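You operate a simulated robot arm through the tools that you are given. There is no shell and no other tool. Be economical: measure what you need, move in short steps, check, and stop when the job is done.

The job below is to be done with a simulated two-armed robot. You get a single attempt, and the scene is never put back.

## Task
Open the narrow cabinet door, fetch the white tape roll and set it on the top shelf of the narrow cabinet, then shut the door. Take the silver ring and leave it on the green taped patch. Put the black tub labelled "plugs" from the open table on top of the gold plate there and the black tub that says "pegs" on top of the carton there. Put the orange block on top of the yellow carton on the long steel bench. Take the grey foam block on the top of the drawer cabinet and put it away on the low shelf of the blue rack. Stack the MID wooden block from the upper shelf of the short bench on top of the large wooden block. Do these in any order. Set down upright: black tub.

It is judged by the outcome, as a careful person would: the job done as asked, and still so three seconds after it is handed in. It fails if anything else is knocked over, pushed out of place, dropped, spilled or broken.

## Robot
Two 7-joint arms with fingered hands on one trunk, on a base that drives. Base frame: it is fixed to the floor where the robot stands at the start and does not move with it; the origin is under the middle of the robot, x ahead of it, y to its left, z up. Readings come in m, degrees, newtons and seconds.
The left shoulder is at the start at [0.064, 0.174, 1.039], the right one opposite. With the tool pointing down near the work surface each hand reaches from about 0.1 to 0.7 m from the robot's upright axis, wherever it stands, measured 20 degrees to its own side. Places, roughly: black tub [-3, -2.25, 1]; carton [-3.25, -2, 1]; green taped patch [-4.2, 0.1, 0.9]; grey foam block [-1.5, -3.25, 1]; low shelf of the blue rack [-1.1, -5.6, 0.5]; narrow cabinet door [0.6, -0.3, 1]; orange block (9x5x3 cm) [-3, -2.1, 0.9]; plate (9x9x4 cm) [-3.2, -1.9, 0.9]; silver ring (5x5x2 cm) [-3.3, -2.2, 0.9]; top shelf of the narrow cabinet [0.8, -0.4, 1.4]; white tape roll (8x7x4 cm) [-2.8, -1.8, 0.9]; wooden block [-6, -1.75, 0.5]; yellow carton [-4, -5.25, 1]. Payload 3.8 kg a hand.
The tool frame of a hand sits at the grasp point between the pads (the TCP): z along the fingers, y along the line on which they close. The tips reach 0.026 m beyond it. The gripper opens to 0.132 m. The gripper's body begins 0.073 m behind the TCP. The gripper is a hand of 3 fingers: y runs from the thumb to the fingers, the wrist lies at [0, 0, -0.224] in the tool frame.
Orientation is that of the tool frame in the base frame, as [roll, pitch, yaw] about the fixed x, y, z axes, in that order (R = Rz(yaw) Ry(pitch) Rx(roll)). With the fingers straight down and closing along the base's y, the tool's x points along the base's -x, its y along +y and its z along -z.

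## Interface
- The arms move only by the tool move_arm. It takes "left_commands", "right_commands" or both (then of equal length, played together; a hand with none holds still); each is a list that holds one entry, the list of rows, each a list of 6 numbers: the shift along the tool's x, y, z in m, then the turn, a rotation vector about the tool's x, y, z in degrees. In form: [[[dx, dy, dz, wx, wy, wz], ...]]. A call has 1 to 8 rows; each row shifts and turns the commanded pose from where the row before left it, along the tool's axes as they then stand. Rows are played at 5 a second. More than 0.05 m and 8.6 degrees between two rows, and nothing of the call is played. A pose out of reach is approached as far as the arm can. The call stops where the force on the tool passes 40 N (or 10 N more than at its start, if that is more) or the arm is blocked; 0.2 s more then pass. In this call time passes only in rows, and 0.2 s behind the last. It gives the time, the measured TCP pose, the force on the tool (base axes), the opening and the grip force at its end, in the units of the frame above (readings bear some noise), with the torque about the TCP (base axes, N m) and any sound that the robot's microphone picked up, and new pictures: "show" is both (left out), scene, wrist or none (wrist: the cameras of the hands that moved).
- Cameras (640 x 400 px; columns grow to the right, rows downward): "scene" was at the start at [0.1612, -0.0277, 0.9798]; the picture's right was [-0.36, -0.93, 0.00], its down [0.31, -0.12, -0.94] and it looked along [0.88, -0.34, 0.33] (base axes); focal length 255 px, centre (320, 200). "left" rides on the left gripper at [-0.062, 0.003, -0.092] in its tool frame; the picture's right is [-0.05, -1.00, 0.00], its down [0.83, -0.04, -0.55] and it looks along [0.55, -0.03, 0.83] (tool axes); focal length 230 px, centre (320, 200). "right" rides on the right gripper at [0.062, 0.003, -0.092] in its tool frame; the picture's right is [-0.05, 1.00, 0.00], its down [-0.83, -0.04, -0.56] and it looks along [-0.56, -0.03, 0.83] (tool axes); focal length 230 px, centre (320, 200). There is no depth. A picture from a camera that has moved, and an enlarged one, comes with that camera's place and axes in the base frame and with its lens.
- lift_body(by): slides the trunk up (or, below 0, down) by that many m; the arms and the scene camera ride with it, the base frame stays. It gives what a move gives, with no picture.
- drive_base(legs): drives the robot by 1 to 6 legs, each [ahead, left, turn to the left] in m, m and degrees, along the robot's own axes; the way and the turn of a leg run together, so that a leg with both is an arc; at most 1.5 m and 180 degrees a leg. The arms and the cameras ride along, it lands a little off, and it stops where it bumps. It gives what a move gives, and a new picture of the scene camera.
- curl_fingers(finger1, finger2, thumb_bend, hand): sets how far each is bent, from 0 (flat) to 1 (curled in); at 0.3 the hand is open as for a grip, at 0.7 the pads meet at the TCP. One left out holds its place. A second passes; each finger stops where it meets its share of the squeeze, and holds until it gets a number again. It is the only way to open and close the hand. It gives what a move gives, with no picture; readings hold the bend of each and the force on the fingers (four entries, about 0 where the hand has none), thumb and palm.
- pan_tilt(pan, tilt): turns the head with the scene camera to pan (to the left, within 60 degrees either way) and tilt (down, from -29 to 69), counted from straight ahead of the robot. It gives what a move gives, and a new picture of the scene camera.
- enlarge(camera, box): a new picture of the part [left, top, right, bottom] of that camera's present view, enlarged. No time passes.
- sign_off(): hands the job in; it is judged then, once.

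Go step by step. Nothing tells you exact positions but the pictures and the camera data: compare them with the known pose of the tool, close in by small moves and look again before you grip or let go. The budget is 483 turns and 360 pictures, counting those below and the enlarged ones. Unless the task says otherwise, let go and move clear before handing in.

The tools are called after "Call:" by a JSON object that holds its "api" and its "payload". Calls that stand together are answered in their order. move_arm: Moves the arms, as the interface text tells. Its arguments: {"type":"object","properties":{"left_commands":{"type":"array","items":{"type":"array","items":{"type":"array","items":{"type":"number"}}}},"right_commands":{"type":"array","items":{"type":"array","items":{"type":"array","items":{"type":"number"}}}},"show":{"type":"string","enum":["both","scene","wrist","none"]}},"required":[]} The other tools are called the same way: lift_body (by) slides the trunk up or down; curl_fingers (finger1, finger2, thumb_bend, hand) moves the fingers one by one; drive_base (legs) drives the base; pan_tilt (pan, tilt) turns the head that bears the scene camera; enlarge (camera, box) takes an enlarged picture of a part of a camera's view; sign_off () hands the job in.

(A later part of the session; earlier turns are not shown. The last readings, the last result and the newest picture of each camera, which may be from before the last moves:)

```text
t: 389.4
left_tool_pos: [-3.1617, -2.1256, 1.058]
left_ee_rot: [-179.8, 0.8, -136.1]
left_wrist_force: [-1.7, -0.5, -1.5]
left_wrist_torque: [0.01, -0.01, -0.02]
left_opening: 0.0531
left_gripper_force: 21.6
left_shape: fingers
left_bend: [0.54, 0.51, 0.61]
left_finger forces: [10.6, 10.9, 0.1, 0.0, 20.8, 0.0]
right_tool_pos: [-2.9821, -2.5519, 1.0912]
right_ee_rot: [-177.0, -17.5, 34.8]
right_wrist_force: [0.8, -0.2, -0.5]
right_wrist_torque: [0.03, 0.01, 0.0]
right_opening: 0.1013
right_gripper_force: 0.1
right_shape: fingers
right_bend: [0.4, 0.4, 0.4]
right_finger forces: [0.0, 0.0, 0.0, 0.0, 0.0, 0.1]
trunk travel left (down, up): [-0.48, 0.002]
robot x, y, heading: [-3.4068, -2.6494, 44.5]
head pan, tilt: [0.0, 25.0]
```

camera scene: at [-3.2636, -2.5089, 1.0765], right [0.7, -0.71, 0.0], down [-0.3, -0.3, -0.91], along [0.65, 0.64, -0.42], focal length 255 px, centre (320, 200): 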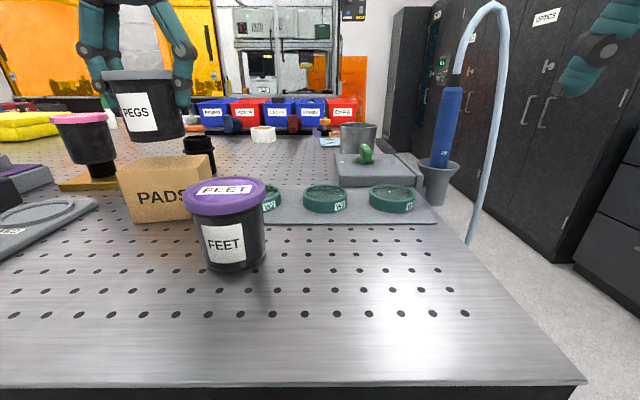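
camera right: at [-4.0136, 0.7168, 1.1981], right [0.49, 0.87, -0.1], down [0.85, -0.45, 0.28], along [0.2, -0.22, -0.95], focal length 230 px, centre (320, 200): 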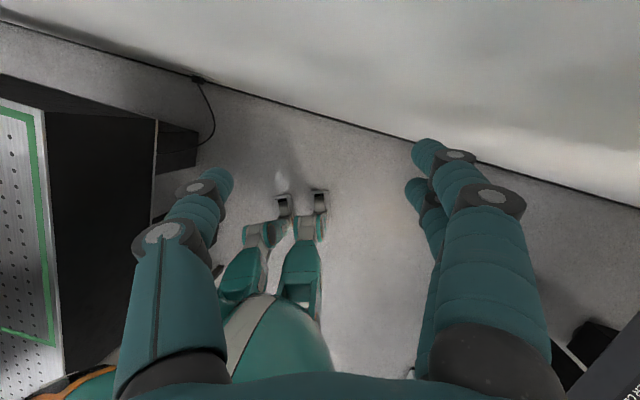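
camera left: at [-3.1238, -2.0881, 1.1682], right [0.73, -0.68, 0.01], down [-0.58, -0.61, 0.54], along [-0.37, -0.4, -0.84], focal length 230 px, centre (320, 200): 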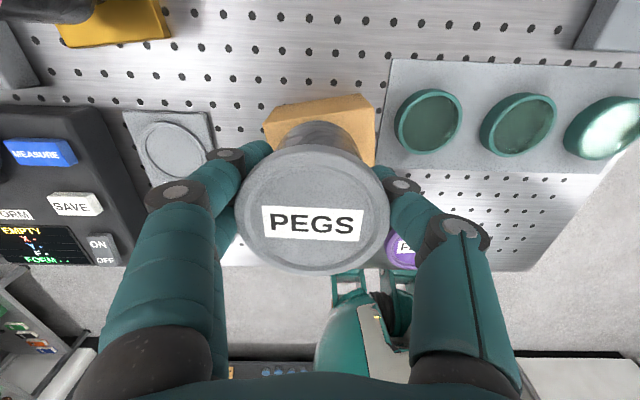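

Call:
{"api": "move_arm", "payload": {"left_commands": [[[0, 0, 0.006, 0, 0, 0]]], "show": "none"}}

Call:
{"api": "move_arm", "payload": {"left_commands": [[[0, 0, 0.004, 0, 0, 0]]], "show": "scene"}}

```text
t: 389.8
left_tool_pos: [-3.1615, -2.125, 1.0514]
left_ee_rot: [-179.8, 0.7, -136.2]
left_wrist_force: [-0.3, -0.1, -1.0]
left_wrist_torque: [0.0, -0.01, 0.04]
left_opening: 0.0534
left_gripper_force: 21.7
left_shape: fingers
left_bend: [0.54, 0.51, 0.61]
left_finger forces: [10.6, 10.9, 0.1, 0.1, 20.8, 0.1]
right_tool_pos: [-2.9814, -2.5506, 1.0911]
right_ee_rot: [-176.9, -17.5, 34.8]
right_wrist_force: [0.2, 0.0, 0.5]
right_wrist_torque: [-0.01, -0.01, -0.01]
right_opening: 0.1014
right_gripper_force: 0.0
right_shape: fingers
right_bend: [0.4, 0.4, 0.4]
right_finger forces: [0.0, 0.0, 0.1, 0.1, 0.0, 0.0]
trunk travel left (down, up): [-0.48, 0.002]
robot x, y, heading: [-3.4028, -2.6476, 44.2]
head pan, tilt: [0.0, 25.0]
```

```text
t: 390.2
left_tool_pos: [-3.163, -2.1247, 1.0481]
left_ee_rot: [-179.8, 0.9, -136.0]
left_wrist_force: [-0.5, 0.4, -1.5]
left_wrist_torque: [0.01, 0.0, -0.02]
left_opening: 0.0531
left_gripper_force: 21.0
left_shape: fingers
left_bend: [0.54, 0.51, 0.61]
left_finger forces: [10.6, 10.9, 0.1, 0.0, 20.9, 0.1]
right_tool_pos: [-2.9811, -2.5513, 1.0911]
right_ee_rot: [-177.1, -17.6, 34.8]
right_wrist_force: [0.3, 0.0, 0.0]
right_wrist_torque: [-0.01, -0.01, -0.03]
right_opening: 0.1013
right_gripper_force: 0.1
right_shape: fingers
right_bend: [0.4, 0.4, 0.4]
right_finger forces: [0.1, 0.1, 0.1, 0.0, 0.0, 0.0]
trunk travel left (down, up): [-0.48, 0.002]
robot x, y, heading: [-3.4072, -2.6492, 44.5]
head pan, tilt: [0.0, 25.0]
camera scene: at [-3.2638, -2.5087, 1.0765], right [0.7, -0.71, 0.0], down [-0.3, -0.3, -0.91], along [0.65, 0.64, -0.42], focal length 255 px, centre (320, 200)
```

scene: 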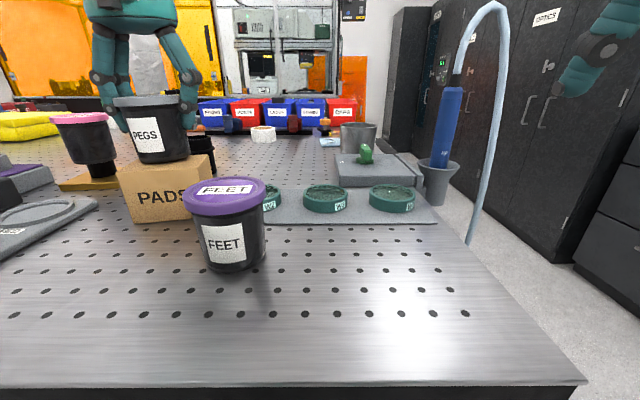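

Almost touching. Continue in 3–4 mm steps.

Call:
{"api": "move_arm", "payload": {"left_commands": [[[0, 0, 0.004, 0, 0, 0]]], "show": "none"}}

Call:
{"api": "move_arm", "payload": {"left_commands": [[[0, 0, 0.003, 0, 0, 0]]], "show": "none"}}

```text
t: 390.6
left_tool_pos: [-3.1626, -2.1249, 1.0459]
left_ee_rot: [-179.8, 1.0, -136.2]
left_wrist_force: [1.1, -0.6, 3.7]
left_wrist_torque: [0.13, 0.09, 0.02]
left_opening: 0.0531
left_gripper_force: 20.9
left_shape: fingers
left_bend: [0.54, 0.51, 0.61]
left_finger forces: [10.8, 10.8, 0.0, 0.0, 21.1, 0.1]
right_tool_pos: [-2.9814, -2.5523, 1.0921]
right_ee_rot: [-177.0, -17.5, 34.7]
right_wrist_force: [1.1, 0.0, 0.4]
right_wrist_torque: [0.0, 0.03, 0.0]
right_opening: 0.1017
right_gripper_force: 0.0
right_shape: fingers
right_bend: [0.4, 0.4, 0.4]
right_finger forces: [0.0, 0.0, 0.0, 0.1, 0.0, 0.0]
trunk travel left (down, up): [-0.48, 0.002]
robot x, y, heading: [-3.4049, -2.65, 44.6]
head pan, tilt: [0.0, 25.0]
```

```text
t: 391.0
left_tool_pos: [-3.1609, -2.1266, 1.0449]
left_ee_rot: [-179.7, 1.1, -136.1]
left_wrist_force: [1.3, -0.5, 14.8]
left_wrist_torque: [0.3, 0.32, -0.03]
left_opening: 0.053
left_gripper_force: 21.9
left_shape: fingers
left_bend: [0.55, 0.51, 0.61]
left_finger forces: [10.8, 10.7, 0.1, 0.1, 22.0, 0.0]
right_tool_pos: [-2.9831, -2.552, 1.0921]
right_ee_rot: [-177.0, -17.8, 34.8]
right_wrist_force: [0.2, 0.1, 0.0]
right_wrist_torque: [-0.01, -0.01, 0.01]
right_opening: 0.1017
right_gripper_force: 0.0
right_shape: fingers
right_bend: [0.4, 0.4, 0.4]
right_finger forces: [0.1, 0.1, 0.0, 0.0, 0.0, 0.0]
trunk travel left (down, up): [-0.48, 0.002]
robot x, y, heading: [-3.4066, -2.65, 44.6]
head pan, tilt: [0.0, 25.0]
```

Contact. Release gently and look.

Call:
{"api": "curl_fingers", "payload": {"hand": "left", "finger1": 0.48, "finger2": 0.48, "thumb_bend": 0.5}}

Call:
{"api": "enlarge", "payload": {"camera": "scene", "box": [60, 60, 260, 240]}}

Call:
{"api": "enlarge", "payload": {"camera": "left", "box": [0, 0, 640, 400]}}

```text
t: 392.0
left_tool_pos: [-3.1623, -2.1267, 1.0409]
left_ee_rot: [-179.7, 0.8, -136.0]
left_wrist_force: [0.2, -0.1, 0.3]
left_wrist_torque: [-0.03, 0.03, -0.02]
left_opening: 0.0705
left_gripper_force: 0.2
left_shape: fingers
left_bend: [0.48, 0.48, 0.5]
left_finger forces: [0.0, 0.2, 0.0, 0.0, 0.0, 0.0]
right_tool_pos: [-2.9803, -2.5519, 1.0911]
right_ee_rot: [-177.0, -17.5, 34.8]
right_wrist_force: [0.0, -0.7, 0.2]
right_wrist_torque: [0.02, 0.0, 0.0]
right_opening: 0.1017
right_gripper_force: 0.0
right_shape: fingers
right_bend: [0.4, 0.4, 0.4]
right_finger forces: [0.0, 0.1, 0.0, 0.0, 0.1, 0.0]
trunk travel left (down, up): [-0.48, 0.002]
robot x, y, heading: [-3.4041, -2.6461, 44.5]
head pan, tilt: [0.0, 25.0]
```

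```text
2.22 times, centred on (160, 150) of scene
camera zoom: at [-3.2639, -2.5089, 1.0766], right [0.7, -0.71, 0.0], down [-0.3, -0.3, -0.91], along [0.65, 0.64, -0.42], focal length 566 px, centre (676, 311)
```

zoom: 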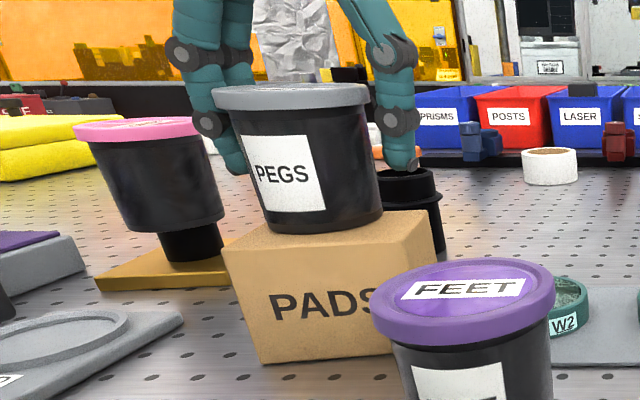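

```text
1.00 times, centred on (320, 200) of left (not enlarged: the box is as wide or as high as the picture)
camera zoom: at [-3.12, -2.0812, 1.1346], right [0.73, -0.68, 0.0], down [-0.58, -0.61, 0.54], along [-0.37, -0.4, -0.84], focal length 230 px, centre (320, 200)
```

zoom: 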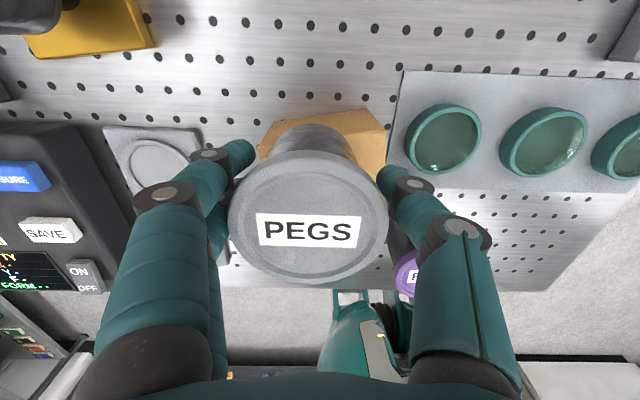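

The tub stands squarely on the carton. Open and lift away.

Call:
{"api": "curl_fingers", "payload": {"hand": "left", "finger1": 0.33, "finger2": 0.33, "thumb_bend": 0.33}}

Call:
{"api": "move_arm", "payload": {"left_commands": [[[0, 0, -0.03, 0, 0, 0], [0, 0, -0.045, 0, 0, 0], [0, 0, -0.045, 0, 0, 0], [0.04, 0, 0, 0, 0, 0], [0.04, 0, 0, 0, 0, 0], [0.04, 0, 0, 0, 0, 0]]], "show": "both"}}

```text
t: 393.0
left_tool_pos: [-3.1624, -2.1256, 1.0396]
left_ee_rot: [-179.9, 0.7, -136.0]
left_wrist_force: [-0.3, -0.1, -1.0]
left_wrist_torque: [-0.02, -0.02, -0.01]
left_opening: 0.1243
left_gripper_force: 0.1
left_shape: fingers
left_bend: [0.33, 0.33, 0.33]
left_finger forces: [0.0, 0.1, 0.0, 0.0, 0.0, 0.0]
right_tool_pos: [-2.9814, -2.5509, 1.0903]
right_ee_rot: [-177.0, -17.5, 34.8]
right_wrist_force: [-0.7, 0.7, 0.3]
right_wrist_torque: [0.01, -0.02, -0.03]
right_opening: 0.1011
right_gripper_force: 0.0
right_shape: fingers
right_bend: [0.4, 0.4, 0.4]
right_finger forces: [0.0, 0.0, 0.0, 0.0, 0.0, 0.1]
trunk travel left (down, up): [-0.48, 0.002]
robot x, y, heading: [-3.4063, -2.6486, 44.3]
head pan, tilt: [0.0, 25.0]
```

```text
t: 394.4
left_tool_pos: [-3.2511, -2.2082, 1.1574]
left_ee_rot: [-179.7, 0.8, -136.1]
left_wrist_force: [-0.1, 0.4, 0.2]
left_wrist_torque: [0.04, 0.03, -0.01]
left_opening: 0.1241
left_gripper_force: 0.0
left_shape: fingers
left_bend: [0.33, 0.33, 0.33]
left_finger forces: [0.1, 0.1, 0.1, 0.1, 0.1, 0.0]
right_tool_pos: [-2.9818, -2.5522, 1.0924]
right_ee_rot: [-177.0, -17.5, 34.8]
right_wrist_force: [0.0, -0.6, -0.1]
right_wrist_torque: [0.0, 0.0, 0.0]
right_opening: 0.1017
right_gripper_force: 0.1
right_shape: fingers
right_bend: [0.4, 0.4, 0.4]
right_finger forces: [0.0, 0.0, 0.0, 0.0, 0.0, 0.0]
trunk travel left (down, up): [-0.48, 0.002]
robot x, y, heading: [-3.4043, -2.6498, 44.5]
head pan, tilt: [0.0, 25.0]
camera scene: at [-3.2646, -2.5091, 1.0768], right [0.7, -0.71, 0.0], down [-0.3, -0.3, -0.91], along [0.65, 0.64, -0.42], focal length 255 px, centre (320, 200)
camera left: at [-3.2095, -2.1642, 1.2514], right [0.73, -0.68, 0.0], down [-0.58, -0.61, 0.54], along [-0.37, -0.4, -0.84], focal length 230 px, centre (320, 200)
```

scene: 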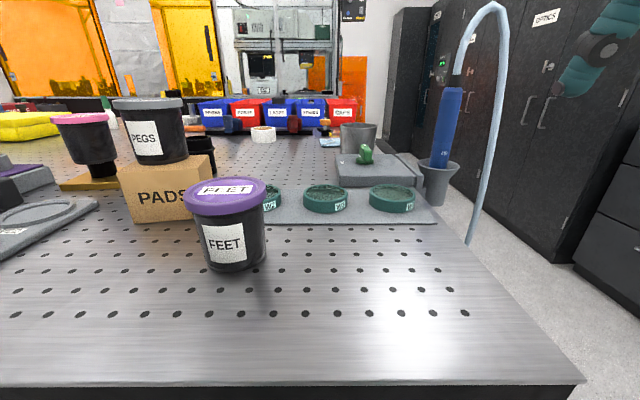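
left: 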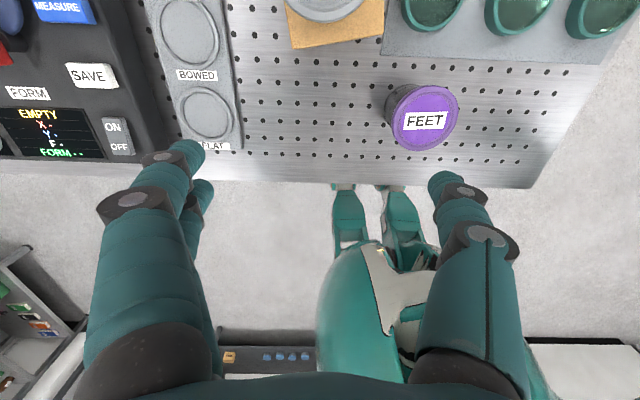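

PEGS is on the carton. Now to the short bench with the left hand free.

Call:
{"api": "drive_base", "payload": {"legs": [[-0.6, 0, 0], [0, 0, 90.5], [1.4, 0.5, 0], [0.35, 0, 0]]}}

Call:
{"api": "lift_body", "payload": {"by": -0.32}}

```text
t: 410.4
left_tool_pos: [-5.851, -1.985, 1.1568]
left_ee_rot: [-179.8, 0.8, -46.9]
left_wrist_force: [0.1, -0.7, -1.0]
left_wrist_torque: [-0.01, 0.02, 0.0]
left_opening: 0.1244
left_gripper_force: 0.1
left_shape: fingers
left_bend: [0.33, 0.33, 0.33]
left_finger forces: [0.0, 0.0, 0.1, 0.0, 0.0, 0.0]
right_tool_pos: [-5.5039, -1.7212, 1.0917]
right_ee_rot: [-177.0, -17.5, 124.0]
right_wrist_force: [-0.5, -0.1, 0.2]
right_wrist_torque: [-0.01, 0.0, 0.01]
right_opening: 0.1015
right_gripper_force: 0.1
right_shape: fingers
right_bend: [0.4, 0.4, 0.4]
right_finger forces: [0.1, 0.1, 0.0, 0.0, 0.0, 0.0]
trunk travel left (down, up): [-0.48, 0.002]
robot x, y, heading: [-5.4153, -2.1466, 133.8]
head pan, tilt: [0.0, 25.0]
camera scene: at [-5.5521, -2.0016, 1.0766], right [0.72, 0.69, 0.0], down [0.29, -0.31, -0.91], along [-0.63, 0.66, -0.42], focal length 255 px, centre (320, 200)
```

scene: 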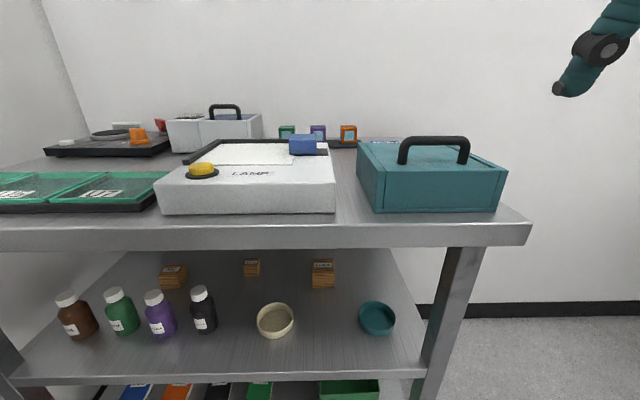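

```text
t: 413.6
left_tool_pos: [-5.8508, -1.9861, 0.8368]
left_ee_rot: [-179.8, 0.9, -47.0]
left_wrist_force: [-0.3, 0.3, -0.7]
left_wrist_torque: [0.02, 0.01, -0.01]
left_opening: 0.1244
left_gripper_force: 0.1
left_shape: fingers
left_bend: [0.33, 0.33, 0.33]
left_finger forces: [0.0, 0.1, 0.0, 0.0, 0.1, 0.0]
right_tool_pos: [-5.4983, -1.7269, 0.5799]
right_ee_rot: [177.7, 14.9, 124.2]
right_wrist_force: [-0.8, 0.2, 0.4]
right_wrist_torque: [0.02, -0.02, 0.03]
right_opening: 0.1015
right_gripper_force: 0.0
right_shape: fingers
right_bend: [0.4, 0.4, 0.4]
right_finger forces: [0.0, 0.1, 0.1, 0.0, 0.0, 0.1]
trunk travel left (down, up): [-0.16, 0.322]
robot x, y, heading: [-5.4114, -2.1467, 133.4]
head pan, tilt: [0.0, 25.0]
```

Lowered. Now I pitch the left hand forward while lowering it to z≈0.69, in front of the shelf.

Call:
{"api": "move_arm", "payload": {"left_commands": [[[0, 0, 0.025, 0, -8, 0], [0.0035, 0, 0.0248, 0, -8, 0], [0.0069, 0, 0.024, 0, -8, 0], [0.01, 0, 0.0228, 0, -8, 0], [0.0133, 0, 0.0212, 0, -8, 0], [0.0161, 0, 0.0191, 0, -8, 0]]], "show": "both"}}

```text
t: 415.0
left_tool_pos: [-5.8851, -1.9406, 0.7371]
left_ee_rot: [-178.6, 32.0, -51.3]
left_wrist_force: [22.1, -27.7, -10.2]
left_wrist_torque: [3.68, 2.73, 0.3]
left_opening: 0.1242
left_gripper_force: 0.1
left_shape: fingers
left_bend: [0.33, 0.33, 0.33]
left_finger forces: [0.1, 0.0, 0.0, 0.0, 0.0, 0.0]
left hand out of reach, approached as far as the arm can: row 3, 4, 5, 6
right_tool_pos: [-5.498, -1.7303, 0.5809]
right_ee_rot: [177.6, 14.7, 124.4]
right_wrist_force: [0.0, 0.2, 0.4]
right_wrist_torque: [0.01, 0.03, 0.02]
right_opening: 0.1019
right_gripper_force: 0.0
right_shape: fingers
right_bend: [0.4, 0.4, 0.4]
right_finger forces: [0.1, 0.0, 0.0, 0.0, 0.0, 0.1]
trunk travel left (down, up): [-0.16, 0.322]
robot x, y, heading: [-5.4123, -2.1501, 133.7]
head pan, tilt: [0.0, 25.0]
stopped in row 6 (left hand): the force on the tool passed its limit at 90 N (the readings are from after the stop); the commanded pose is now the measured one
camera scene: at [-5.5352, -2.0212, 0.7224], right [0.72, 0.69, 0.0], down [0.29, -0.3, -0.91], along [-0.63, 0.65, -0.42], focal length 255 px, centre (320, 200)
camera left: at [-5.8912, -1.9426, 0.8494], right [0.76, 0.65, 0.05], down [0.65, -0.76, 0.03], along [0.06, 0.01, -1.0], focal length 230 px, centre (320, 200)
```

scene: 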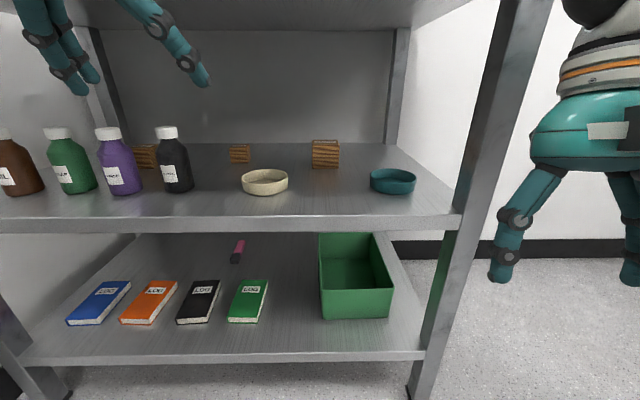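
left: 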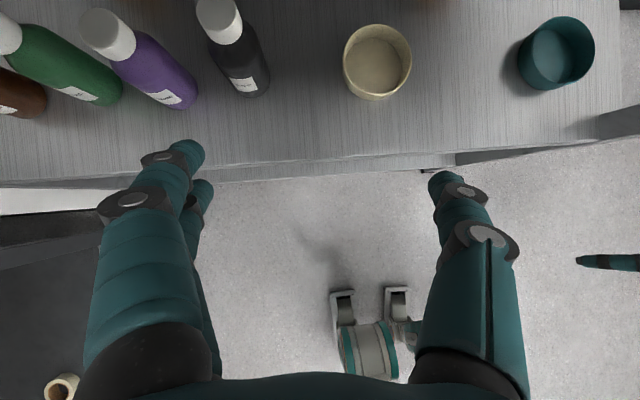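

The hand bumped the top board's front edge. I back the base off to reshape the arm in free space.

Call:
{"api": "drive_base", "payload": {"legs": [[-0.25, 0, 0]]}}

Call:
{"api": "move_arm", "payload": {"left_commands": [[[0.0166, 0, 0.025, 0, -8, 0], [0.02, 0, 0.02, 0, -8, 0], [0.01, 0, 0, 0, -8, 0]]], "show": "none"}}

```text
t: 416.8
left_tool_pos: [-5.7184, -2.1173, 0.7371]
left_ee_rot: [-178.3, 32.0, -50.9]
left_wrist_force: [-0.3, -0.4, 1.5]
left_wrist_torque: [-0.02, 0.0, 0.01]
left_opening: 0.1241
left_gripper_force: 0.0
left_shape: fingers
left_bend: [0.33, 0.33, 0.33]
left_finger forces: [0.0, 0.0, 0.1, 0.0, 0.0, 0.1]
right_tool_pos: [-5.3272, -1.9068, 0.5792]
right_ee_rot: [177.7, 14.7, 124.4]
right_wrist_force: [-0.4, -0.2, -0.5]
right_wrist_torque: [0.04, 0.0, -0.02]
right_opening: 0.1015
right_gripper_force: 0.1
right_shape: fingers
right_bend: [0.4, 0.4, 0.4]
right_finger forces: [0.0, 0.0, 0.0, 0.0, 0.0, 0.0]
trunk travel left (down, up): [-0.16, 0.322]
robot x, y, heading: [-5.2417, -2.3258, 133.8]
head pan, tilt: [0.0, 25.0]
camera scene: at [-5.3651, -2.198, 0.7221], right [0.72, 0.69, 0.0], down [0.29, -0.3, -0.91], along [-0.63, 0.65, -0.42], focal length 255 px, centre (320, 200)
```

scene: 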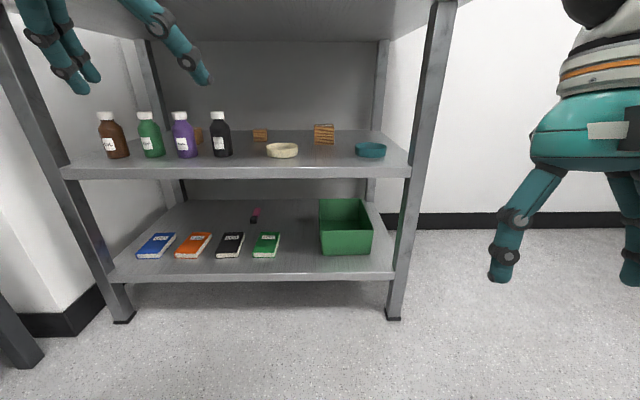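

```text
t: 417.6
left_tool_pos: [-5.7552, -2.0582, 0.6819]
left_ee_rot: [-177.5, 56.0, -49.6]
left_wrist_force: [0.1, -0.2, -0.2]
left_wrist_torque: [-0.01, 0.03, 0.03]
left_opening: 0.1245
left_gripper_force: 0.0
left_shape: fingers
left_bend: [0.33, 0.33, 0.33]
left_finger forces: [0.1, 0.0, 0.0, 0.1, 0.0, 0.1]
left hand out of reach, approached as far as the arm can: row 1, 2, 3
right_tool_pos: [-5.3283, -1.9074, 0.5798]
right_ee_rot: [177.6, 14.8, 124.4]
right_wrist_force: [-0.1, 0.0, -0.4]
right_wrist_torque: [-0.01, 0.01, 0.0]
right_opening: 0.1017
right_gripper_force: 0.1
right_shape: fingers
right_bend: [0.4, 0.4, 0.4]
right_finger forces: [0.0, 0.0, 0.0, 0.0, 0.0, 0.0]
trunk travel left (down, up): [-0.16, 0.322]
robot x, y, heading: [-5.2415, -2.3231, 134.0]
head pan, tilt: [0.0, 25.0]
```

Pitch 34° below horizontal. I flatten it slightly more for entry above the bottles and strafe left to line up with the MID block.

Call:
{"api": "move_arm", "payload": {"left_commands": [[[0, 0, 0, 0, -7, 0], [0, 0, 0, 0, -7, 0], [-0.008, 0, 0.002, 0, 0, 0]]], "show": "none"}}

Call:
{"api": "drive_base", "payload": {"legs": [[0, 0.25, 1]]}}

Call:
{"api": "enlarge", "payload": {"camera": "left", "box": [0, 0, 640, 400]}}

```text
t: 418.4
left_tool_pos: [-5.7609, -2.0462, 0.6886]
left_ee_rot: [-177.4, 58.9, -49.7]
left_wrist_force: [0.3, 1.0, 0.3]
left_wrist_torque: [-0.01, -0.02, -0.02]
left_opening: 0.1248
left_gripper_force: 0.0
left_shape: fingers
left_bend: [0.33, 0.33, 0.33]
left_finger forces: [0.1, 0.0, 0.0, 0.0, 0.1, 0.0]
left hand out of reach, approached as far as the arm can: row 1, 2
right_tool_pos: [-5.3279, -1.9063, 0.5791]
right_ee_rot: [177.6, 14.9, 124.3]
right_wrist_force: [-0.6, -0.3, 0.6]
right_wrist_torque: [0.0, 0.05, 0.01]
right_opening: 0.1016
right_gripper_force: 0.0
right_shape: fingers
right_bend: [0.4, 0.4, 0.4]
right_finger forces: [0.0, 0.1, 0.0, 0.1, 0.0, 0.0]
trunk travel left (down, up): [-0.16, 0.322]
robot x, y, heading: [-5.2394, -2.3257, 134.3]
head pan, tilt: [0.0, 25.0]
```

```text
t: 421.2
left_tool_pos: [-5.9455, -2.2316, 0.6893]
left_ee_rot: [-177.3, 58.9, -48.7]
left_wrist_force: [-0.3, -0.8, -0.2]
left_wrist_torque: [-0.01, 0.0, 0.04]
left_opening: 0.1245
left_gripper_force: 0.0
left_shape: fingers
left_bend: [0.33, 0.33, 0.33]
left_finger forces: [0.0, 0.1, 0.0, 0.0, 0.1, 0.0]
right_tool_pos: [-5.5138, -2.084, 0.5788]
right_ee_rot: [177.7, 14.8, 125.3]
right_wrist_force: [-0.4, -0.3, 0.0]
right_wrist_torque: [-0.04, -0.02, 0.03]
right_opening: 0.1014
right_gripper_force: 0.1
right_shape: fingers
right_bend: [0.4, 0.4, 0.4]
right_finger forces: [0.0, 0.1, 0.0, 0.0, 0.1, 0.0]
trunk travel left (down, up): [-0.16, 0.322]
robot x, y, heading: [-5.4194, -2.5005, 135.0]
head pan, tilt: [0.0, 25.0]
camera scene: at [-5.5467, -2.3754, 0.7221], right [0.71, 0.71, 0.0], down [0.3, -0.3, -0.91], along [-0.64, 0.64, -0.42], focal length 255 px, centre (320, 200)
```

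scene: 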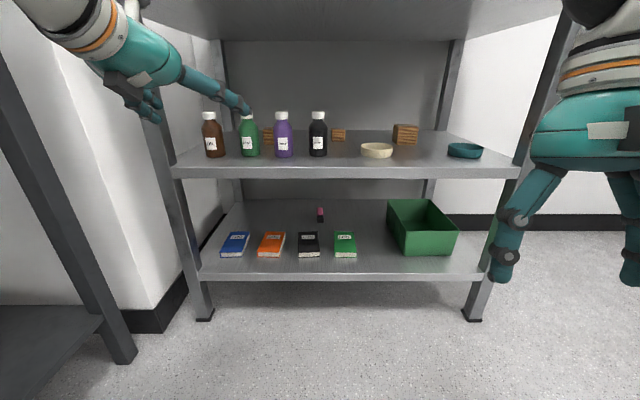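

```text
1.00 times, centred on (320, 200) of left (not enlarged: the box is as wide or as high as the picture)
camera zoom: at [-5.9185, -2.2721, 0.7906], right [0.76, 0.65, 0.07], down [0.61, -0.67, -0.42], along [-0.23, 0.36, -0.9], focal length 230 px, centre (320, 200)
```

zoom: 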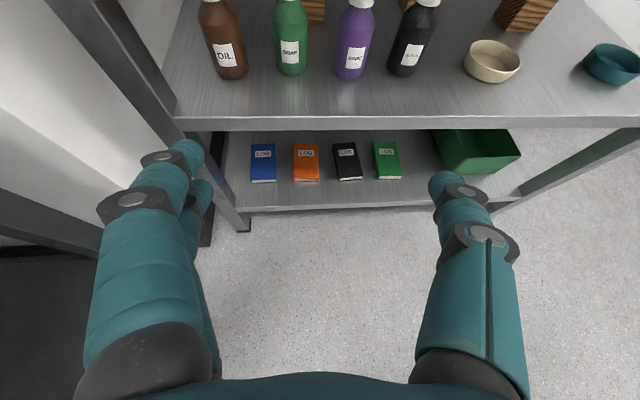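

Call:
{"api": "enlarge", "payload": {"camera": "scene", "box": [190, 95, 430, 185]}}

```text
2.67 times, centred on (310, 140) of scene
camera zoom: at [-5.5467, -2.3754, 0.7221], right [0.71, 0.71, 0.0], down [0.3, -0.3, -0.91], along [-0.64, 0.64, -0.42], focal length 679 px, centre (347, 360)
```

zoom: 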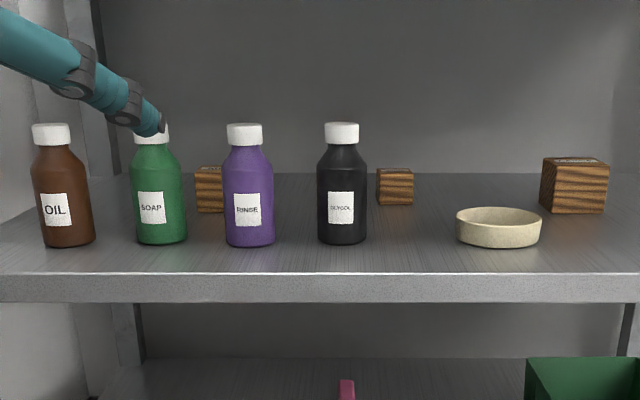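

Aligned laterally (block centre ≈(-6.33,-1.84)). I raise the hand slightly and drive forward so the fingers pass over the bottle caps.

Call:
{"api": "move_arm", "payload": {"left_commands": [[[-0.0214, 0, -0.0129, 0, 0, 0]]], "show": "none"}}

Call:
{"api": "drive_base", "payload": {"legs": [[0.27, 0, 0]]}}

Call:
{"api": "enlarge", "payload": {"camera": "left", "box": [0, 0, 640, 400]}}

```text
t: 421.6
left_tool_pos: [-5.945, -2.2311, 0.7149]
left_ee_rot: [-177.4, 58.9, -48.7]
left_wrist_force: [-0.4, 0.1, -1.3]
left_wrist_torque: [0.01, -0.01, 0.03]
left_opening: 0.1247
left_gripper_force: 0.1
left_shape: fingers
left_bend: [0.33, 0.33, 0.33]
left_finger forces: [0.1, 0.1, 0.1, 0.0, 0.0, 0.0]
right_tool_pos: [-5.5144, -2.0828, 0.5786]
right_ee_rot: [177.7, 14.9, 125.4]
right_wrist_force: [0.1, -0.4, 0.9]
right_wrist_torque: [-0.04, -0.01, 0.02]
right_opening: 0.1013
right_gripper_force: 0.2
right_shape: fingers
right_bend: [0.4, 0.4, 0.4]
right_finger forces: [0.0, 0.1, 0.0, 0.0, 0.0, 0.0]
trunk travel left (down, up): [-0.16, 0.322]
robot x, y, heading: [-5.4216, -2.4999, 134.7]
head pan, tilt: [0.0, 25.0]
```

```text
t: 423.6
left_tool_pos: [-6.1367, -2.0404, 0.7136]
left_ee_rot: [-177.3, 59.0, -48.6]
left_wrist_force: [0.3, -0.2, 0.0]
left_wrist_torque: [-0.01, 0.01, 0.03]
left_opening: 0.1244
left_gripper_force: 0.1
left_shape: fingers
left_bend: [0.33, 0.33, 0.33]
left_finger forces: [0.0, 0.0, 0.0, 0.0, 0.1, 0.0]
right_tool_pos: [-5.706, -1.8918, 0.5797]
right_ee_rot: [177.7, 14.9, 125.5]
right_wrist_force: [-0.6, 0.7, 0.3]
right_wrist_torque: [-0.02, -0.01, -0.04]
right_opening: 0.1015
right_gripper_force: 0.0
right_shape: fingers
right_bend: [0.4, 0.4, 0.4]
right_finger forces: [0.0, 0.1, 0.0, 0.0, 0.0, 0.1]
trunk travel left (down, up): [-0.16, 0.322]
robot x, y, heading: [-5.6112, -2.3126, 134.9]
head pan, tilt: [0.0, 25.0]
camera scene: at [-5.7383, -2.1837, 0.722], right [0.71, 0.71, 0.0], down [0.3, -0.3, -0.91], along [-0.64, 0.64, -0.42], focal length 255 px, centre (320, 200)
```

scene: 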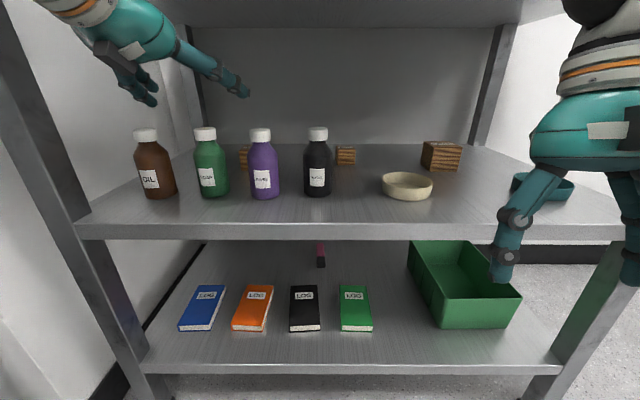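

```text
1.00 times, centred on (320, 200) of left (not enlarged: the box is as wide or as high as the picture)
camera zoom: at [-6.1091, -2.0811, 0.8148], right [0.76, 0.65, 0.07], down [0.61, -0.67, -0.42], along [-0.23, 0.36, -0.9], focal length 230 px, centre (320, 200)
```

zoom: 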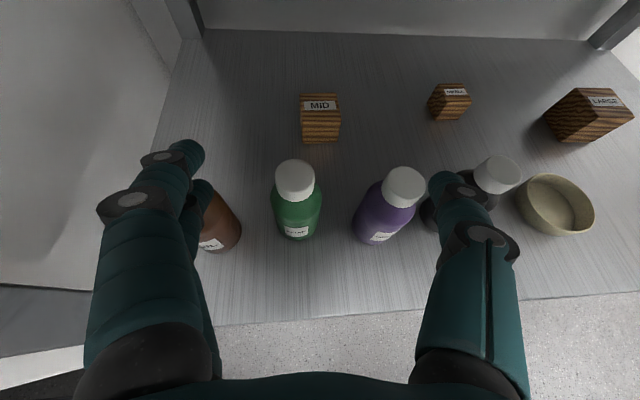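

The labels confirm: MID on the left, SMALL, LARGE on the right. The shelf is ~5 cm nearer than I thought; MID centre ≈(-6.273,-1.865). I pull the right hand back and advance 10 cm.

Call:
{"api": "move_arm", "payload": {"right_commands": [[[-0.045, 0, 0, 0, 0, 0], [-0.045, 0, 0, 0, 0, 0], [-0.045, 0, 0, 0, 0, 0]]], "show": "none"}}

Call:
{"api": "drive_base", "payload": {"legs": [[0.1, -0.027, 0]]}}

Call:
{"api": "enlarge", "payload": {"camera": "left", "box": [0, 0, 640, 400]}}

```text
t: 424.4
left_tool_pos: [-6.135, -2.0405, 0.7133]
left_ee_rot: [-177.3, 58.9, -48.6]
left_wrist_force: [0.2, -0.1, 0.0]
left_wrist_torque: [0.0, -0.04, 0.0]
left_opening: 0.1245
left_gripper_force: 0.0
left_shape: fingers
left_bend: [0.33, 0.33, 0.33]
left_finger forces: [0.1, 0.1, 0.0, 0.1, 0.0, 0.1]
right_tool_pos: [-5.6444, -1.9144, 0.5735]
right_ee_rot: [177.6, 14.8, 125.4]
right_wrist_force: [-0.5, 1.8, 0.5]
right_wrist_torque: [-0.02, -0.03, 0.0]
right_opening: 0.1015
right_gripper_force: 0.0
right_shape: fingers
right_bend: [0.4, 0.4, 0.4]
right_finger forces: [0.0, 0.0, 0.0, 0.0, 0.1, 0.1]
right hand out of reach, approached as far as the arm can: row 1, 2, 3
trunk travel left (down, up): [-0.16, 0.322]
robot x, y, heading: [-5.6129, -2.3068, 135.0]
head pan, tilt: [0.0, 25.0]
```

```text
t: 425.5
left_tool_pos: [-6.1898, -1.9512, 0.7056]
left_ee_rot: [-177.5, 58.0, -48.7]
left_wrist_force: [0.3, -0.1, -0.5]
left_wrist_torque: [0.0, 0.0, 0.04]
left_opening: 0.1246
left_gripper_force: 0.0
left_shape: fingers
left_bend: [0.33, 0.33, 0.33]
left_finger forces: [0.0, 0.0, 0.0, 0.0, 0.1, 0.0]
right_tool_pos: [-5.6968, -1.8245, 0.5731]
right_ee_rot: [177.6, 15.1, 125.4]
right_wrist_force: [0.0, -0.5, 0.0]
right_wrist_torque: [0.02, -0.05, 0.0]
right_opening: 0.1015
right_gripper_force: 0.1
right_shape: fingers
right_bend: [0.4, 0.4, 0.4]
right_finger forces: [0.1, 0.1, 0.1, 0.1, 0.1, 0.1]
trunk travel left (down, up): [-0.16, 0.322]
robot x, y, heading: [-5.6605, -2.2204, 134.9]
head pan, tilt: [0.0, 25.0]
camera scene: at [-5.7919, -2.0935, 0.7212], right [0.71, 0.71, 0.0], down [0.3, -0.3, -0.91], along [-0.64, 0.64, -0.43], focal length 255 px, centre (320, 200)
```

scene: 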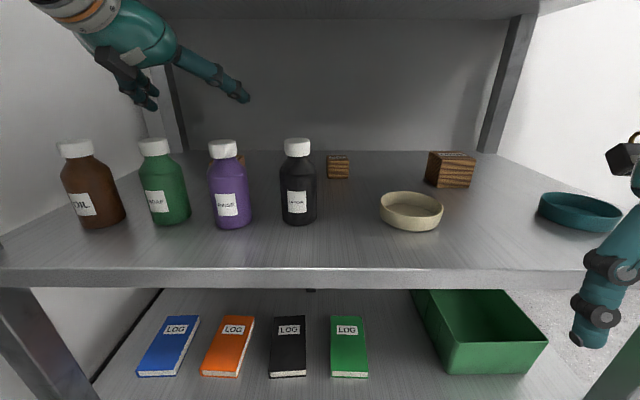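

```text
1.00 times, centred on (320, 200) of left (not enlarged: the box is as wide or as high as the picture)
camera zoom: at [-6.1634, -1.9902, 0.8072], right [0.76, 0.65, 0.07], down [0.62, -0.67, -0.41], along [-0.22, 0.35, -0.91], focal length 230 px, centre (320, 200)
```

zoom: 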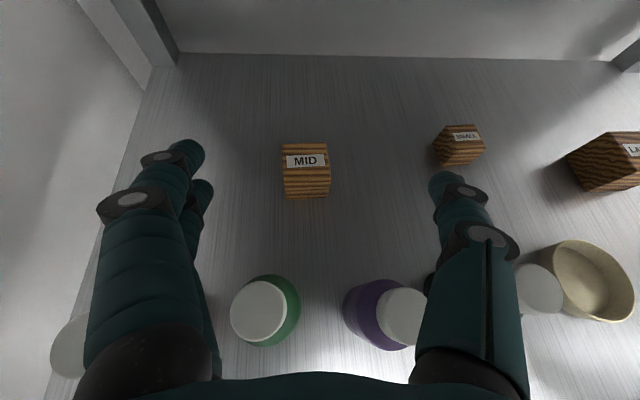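

MID label centre ray gives (-6.268,-1.871), consistent. I now move ahead, down and pitch down together in small rows (first part).

Call:
{"api": "move_arm", "payload": {"left_commands": [[[0.012, 0, 0.0299, 0, 3.8, 0], [0.0098, 0, 0.0307, 0, 3.8, 0], [0.0077, 0, 0.0313, 0, 3.8, 0]]], "show": "wrist"}}

```text
t: 426.3
left_tool_pos: [-6.2175, -1.9157, 0.6359]
left_ee_rot: [-178.6, 47.2, -49.8]
left_wrist_force: [0.4, 0.0, -0.9]
left_wrist_torque: [0.01, -0.02, 0.0]
left_opening: 0.1247
left_gripper_force: 0.2
left_shape: fingers
left_bend: [0.33, 0.33, 0.33]
left_finger forces: [0.0, 0.1, 0.0, 0.0, 0.0, 0.0]
right_tool_pos: [-5.6898, -1.8286, 0.577]
right_ee_rot: [177.9, 14.5, 125.8]
right_wrist_force: [0.1, 0.4, 0.1]
right_wrist_torque: [0.0, -0.03, 0.01]
right_opening: 0.1014
right_gripper_force: 0.0
right_shape: fingers
right_bend: [0.4, 0.4, 0.4]
right_finger forces: [0.1, 0.0, 0.1, 0.1, 0.0, 0.0]
trunk travel left (down, up): [-0.16, 0.322]
robot x, y, heading: [-5.6615, -2.2246, 135.3]
head pan, tilt: [0.0, 25.0]
camera left: at [-6.2035, -1.9385, 0.745], right [0.75, 0.66, 0.05], down [0.65, -0.72, -0.23], along [-0.11, 0.21, -0.97], focal length 230 px, centre (320, 200)
```

left: 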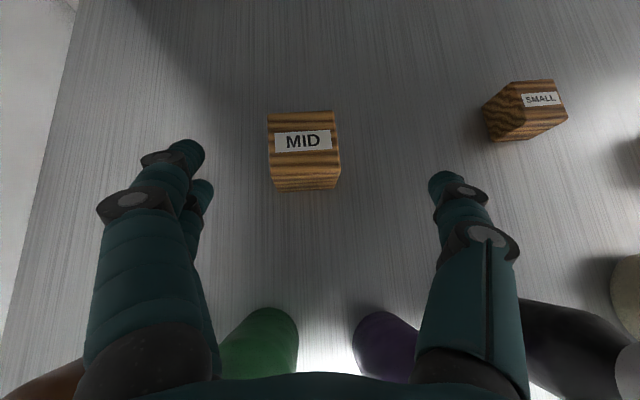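

Converging well. Continue.

Call:
{"api": "move_arm", "payload": {"left_commands": [[[0.0052, 0.004, 0.035, 0, 3.5, 0], [0.0031, 0, 0.0352, 0, 3.5, 0]]], "show": "both"}}

```text
t: 427.1
left_tool_pos: [-6.2313, -1.8848, 0.5851]
left_ee_rot: [-179.1, 40.4, -50.7]
left_wrist_force: [0.4, 0.9, -0.3]
left_wrist_torque: [0.02, -0.02, 0.0]
left_opening: 0.1246
left_gripper_force: 0.0
left_shape: fingers
left_bend: [0.33, 0.33, 0.33]
left_finger forces: [0.0, 0.0, 0.1, 0.0, 0.1, 0.0]
right_tool_pos: [-5.682, -1.8276, 0.5766]
right_ee_rot: [178.6, 14.1, 126.2]
right_wrist_force: [-0.1, 0.0, -0.3]
right_wrist_torque: [-0.03, -0.01, -0.01]
right_opening: 0.1015
right_gripper_force: 0.1
right_shape: fingers
right_bend: [0.4, 0.4, 0.4]
right_finger forces: [0.0, 0.1, 0.0, 0.0, 0.0, 0.0]
trunk travel left (down, up): [-0.16, 0.322]
robot x, y, heading: [-5.6596, -2.2199, 135.6]
head pan, tilt: [0.0, 25.0]
stopped in row 2 (left hand): the arm was blocked; the commanded pose is now the measured one
camera scene: at [-5.7712, -2.0982, 0.7252], right [0.7, 0.71, -0.01], down [0.28, -0.29, -0.91], along [-0.65, 0.64, -0.41], focal length 255 px, centre (320, 200)
camera left: at [-6.2253, -1.8976, 0.696], right [0.75, 0.66, 0.05], down [0.66, -0.75, -0.12], along [-0.04, 0.12, -0.99], focal length 230 px, centre (320, 200)
```

scene: 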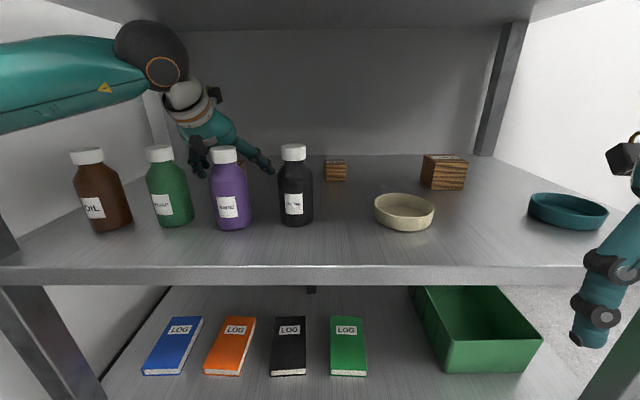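
left: 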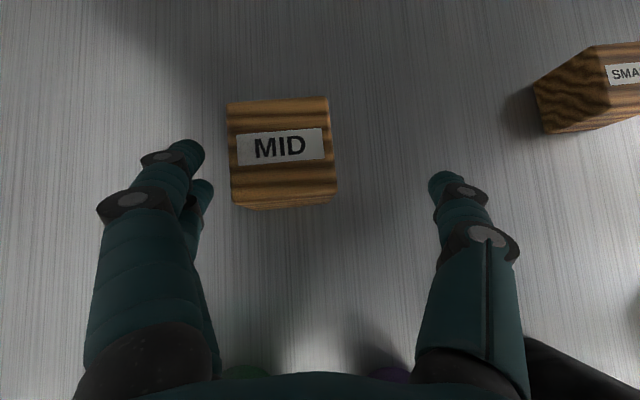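

The elbow seems blocked on the left (bench post). I raise the hand a little, shift the base right, and compensate with the arm to the left.

Call:
{"api": "move_arm", "payload": {"left_commands": [[[-0.0259, 0, -0.0305, 0, 0, 0]]], "show": "none"}}

Call:
{"api": "drive_base", "payload": {"legs": [[0, -0.09, 0]]}}

Call:
{"api": "move_arm", "payload": {"left_commands": [[[0, 0.04, 0, 0, 0, 0], [0, 0.04, 0, 0, 0, 0], [0, 0.03, 0, 0, 0, 0]]], "show": "both"}}

```text
t: 427.7
left_tool_pos: [-6.2061, -1.8964, 0.5734]
left_ee_rot: [-177.8, 35.1, -51.0]
left_wrist_force: [0.0, 0.7, 1.0]
left_wrist_torque: [0.03, 0.0, 0.03]
left_opening: 0.1247
left_gripper_force: 0.1
left_shape: fingers
left_bend: [0.33, 0.33, 0.33]
left_finger forces: [0.0, 0.0, 0.1, 0.0, 0.1, 0.0]
right_tool_pos: [-5.6824, -1.827, 0.5753]
right_ee_rot: [178.3, 14.3, 126.2]
right_wrist_force: [0.3, 0.4, -0.1]
right_wrist_torque: [0.01, 0.03, 0.02]
right_opening: 0.1018
right_gripper_force: 0.1
right_shape: fingers
right_bend: [0.4, 0.4, 0.4]
right_finger forces: [0.0, 0.1, 0.0, 0.0, 0.0, 0.0]
trunk travel left (down, up): [-0.16, 0.322]
robot x, y, heading: [-5.6574, -2.2256, 135.0]
head pan, tilt: [0.0, 25.0]
stopped in row 1 (left hand): the arm was blocked; the commanded pose is now the measured one
```

```text
t: 429.2
left_tool_pos: [-6.1551, -1.8321, 0.5644]
left_ee_rot: [-177.4, 34.6, -50.6]
left_wrist_force: [-0.2, 0.5, 0.2]
left_wrist_torque: [0.01, 0.02, 0.05]
left_opening: 0.1253
left_gripper_force: 0.1
left_shape: fingers
left_bend: [0.33, 0.33, 0.33]
left_finger forces: [0.0, 0.0, 0.0, 0.0, 0.0, 0.1]
right_tool_pos: [-5.6277, -1.7612, 0.5731]
right_ee_rot: [177.6, 15.0, 125.8]
right_wrist_force: [0.4, 0.1, -1.0]
right_wrist_torque: [0.01, -0.02, -0.01]
right_opening: 0.1013
right_gripper_force: 0.2
right_shape: fingers
right_bend: [0.4, 0.4, 0.4]
right_finger forces: [0.0, 0.1, 0.1, 0.0, 0.0, 0.1]
trunk travel left (down, up): [-0.16, 0.322]
robot x, y, heading: [-5.5924, -2.1559, 135.2]
head pan, tilt: [0.0, 25.0]
camera scene: at [-5.7209, -2.0322, 0.7221], right [0.7, 0.71, 0.0], down [0.3, -0.3, -0.91], along [-0.64, 0.64, -0.42], focal length 255 px, centre (320, 200)
```

scene: 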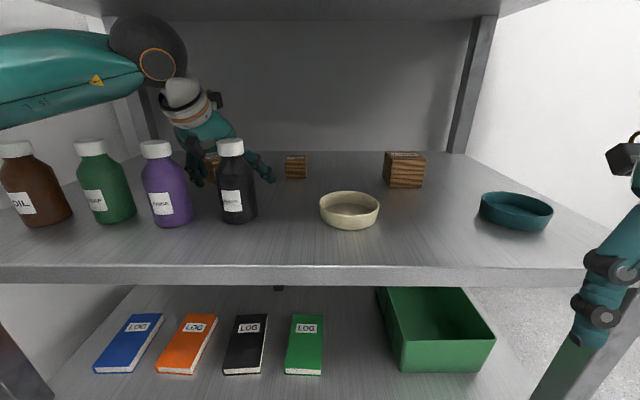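

```text
t: 430.0
left_tool_pos: [-6.2428, -1.8999, 0.564]
left_ee_rot: [-177.4, 35.0, -50.8]
left_wrist_force: [3.7, 2.2, 13.7]
left_wrist_torque: [-0.54, 0.67, 0.05]
left_opening: 0.1248
left_gripper_force: 6.7
left_shape: fingers
left_bend: [0.33, 0.34, 0.33]
left_finger forces: [0.0, 14.0, 0.0, 0.0, 0.0, 0.0]
right_tool_pos: [-5.6272, -1.7621, 0.574]
right_ee_rot: [177.8, 14.9, 125.7]
right_wrist_force: [-0.5, 0.1, 0.3]
right_wrist_torque: [0.01, -0.01, 0.0]
right_opening: 0.1016
right_gripper_force: 0.0
right_shape: fingers
right_bend: [0.4, 0.4, 0.4]
right_finger forces: [0.0, 0.0, 0.0, 0.0, 0.1, 0.0]
trunk travel left (down, up): [-0.16, 0.322]
robot x, y, heading: [-5.5919, -2.156, 135.2]
head pan, tilt: [0.0, 25.0]
camera scene: at [-5.72, -2.0324, 0.7224], right [0.7, 0.71, 0.0], down [0.3, -0.3, -0.91], along [-0.64, 0.64, -0.42], focal length 255 px, centre (320, 200)
camera left: at [-6.245, -1.9062, 0.6752], right [0.76, 0.64, 0.07], down [0.65, -0.76, -0.02], along [0.04, 0.06, -1.0], focal length 230 px, centre (320, 200)
```

scene: 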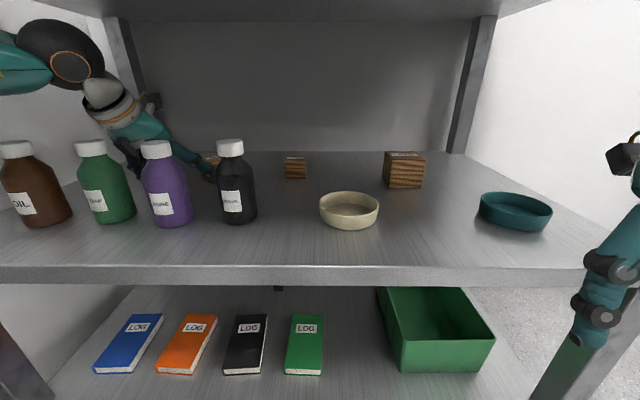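
left: 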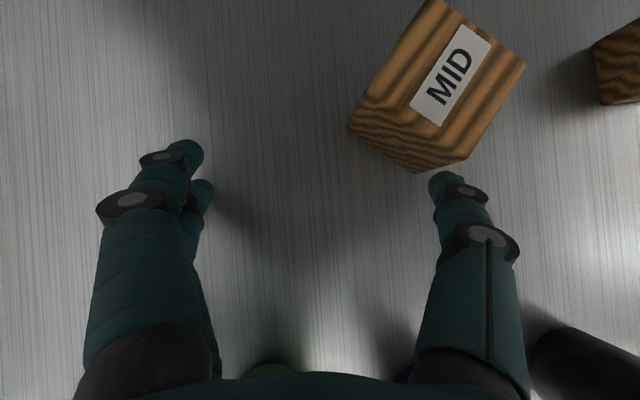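

The base shift nudged MID (it rotated but is still standing on the shelf). I'm free of contact now; raise the hand clear of the block.

Call:
{"api": "move_arm", "payload": {"left_commands": [[[-0.0172, 0, -0.0246, 0, 0, 0], [-0.0172, 0, -0.0246, 0, 0, 0]]], "show": "wrist"}}

```text
t: 430.6
left_tool_pos: [-6.2441, -1.9023, 0.6192]
left_ee_rot: [-177.3, 34.4, -50.5]
left_wrist_force: [0.6, -0.8, -0.1]
left_wrist_torque: [0.02, -0.02, -0.01]
left_opening: 0.1251
left_gripper_force: 0.0
left_shape: fingers
left_bend: [0.33, 0.33, 0.33]
left_finger forces: [0.1, 0.0, 0.1, 0.0, 0.0, 0.0]
right_tool_pos: [-5.6272, -1.7613, 0.573]
right_ee_rot: [177.5, 14.9, 125.8]
right_wrist_force: [0.4, -0.5, -0.5]
right_wrist_torque: [-0.02, 0.0, 0.0]
right_opening: 0.1015
right_gripper_force: 0.0
right_shape: fingers
right_bend: [0.4, 0.4, 0.4]
right_finger forces: [0.0, 0.1, 0.0, 0.0, 0.0, 0.0]
trunk travel left (down, up): [-0.16, 0.322]
robot x, y, heading: [-5.5913, -2.1574, 135.3]
head pan, tilt: [0.0, 25.0]
camera left: at [-6.2475, -1.9074, 0.7306], right [0.76, 0.65, 0.07], down [0.65, -0.76, -0.01], along [0.04, 0.05, -1.0], focal length 230 px, centre (320, 200)
```

left: 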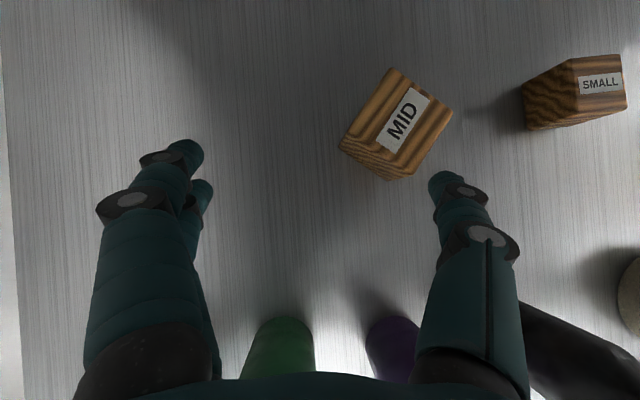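

I centre over the block: ahead 5.8 cm, right 6.3 cm.

Call:
{"api": "move_arm", "payload": {"left_commands": [[[-0.0239, -0.0315, 0.0164, 0, 0, 0], [-0.0239, -0.0315, 0.0164, 0, 0, 0]]], "show": "both"}}

```text
t: 431.2
left_tool_pos: [-6.2311, -1.8161, 0.6229]
left_ee_rot: [-177.4, 34.4, -50.5]
left_wrist_force: [0.5, -0.2, -0.4]
left_wrist_torque: [-0.03, 0.01, 0.04]
left_opening: 0.1252
left_gripper_force: 0.1
left_shape: fingers
left_bend: [0.33, 0.33, 0.33]
left_finger forces: [0.0, 0.0, 0.0, 0.0, 0.1, 0.0]
right_tool_pos: [-5.628, -1.7625, 0.5735]
right_ee_rot: [177.6, 15.0, 125.7]
right_wrist_force: [-0.1, -0.3, 0.1]
right_wrist_torque: [0.0, -0.03, 0.01]
right_opening: 0.1016
right_gripper_force: 0.0
right_shape: fingers
right_bend: [0.4, 0.4, 0.4]
right_finger forces: [0.1, 0.0, 0.0, 0.0, 0.0, 0.1]
trunk travel left (down, up): [-0.16, 0.322]
robot x, y, heading: [-5.5928, -2.1575, 135.2]
head pan, tilt: [0.0, 25.0]
camera scene: at [-5.7209, -2.0321, 0.722], right [0.7, 0.71, 0.0], down [0.3, -0.3, -0.91], along [-0.64, 0.64, -0.42], focal length 255 px, centre (320, 200)
camera left: at [-6.2342, -1.822, 0.7346], right [0.76, 0.65, 0.07], down [0.65, -0.76, -0.01], along [0.04, 0.05, -1.0], focal length 230 px, centre (320, 200)
```

scene: 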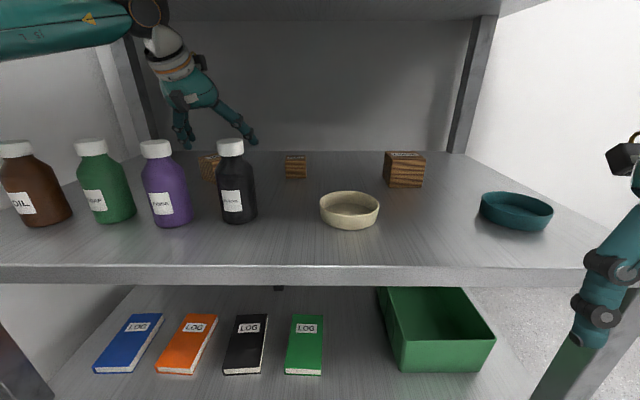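
left: 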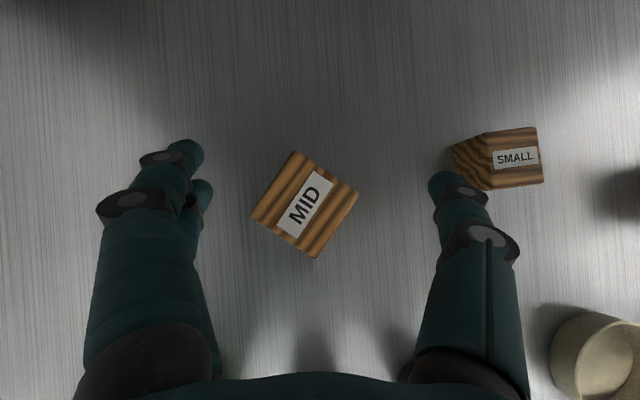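

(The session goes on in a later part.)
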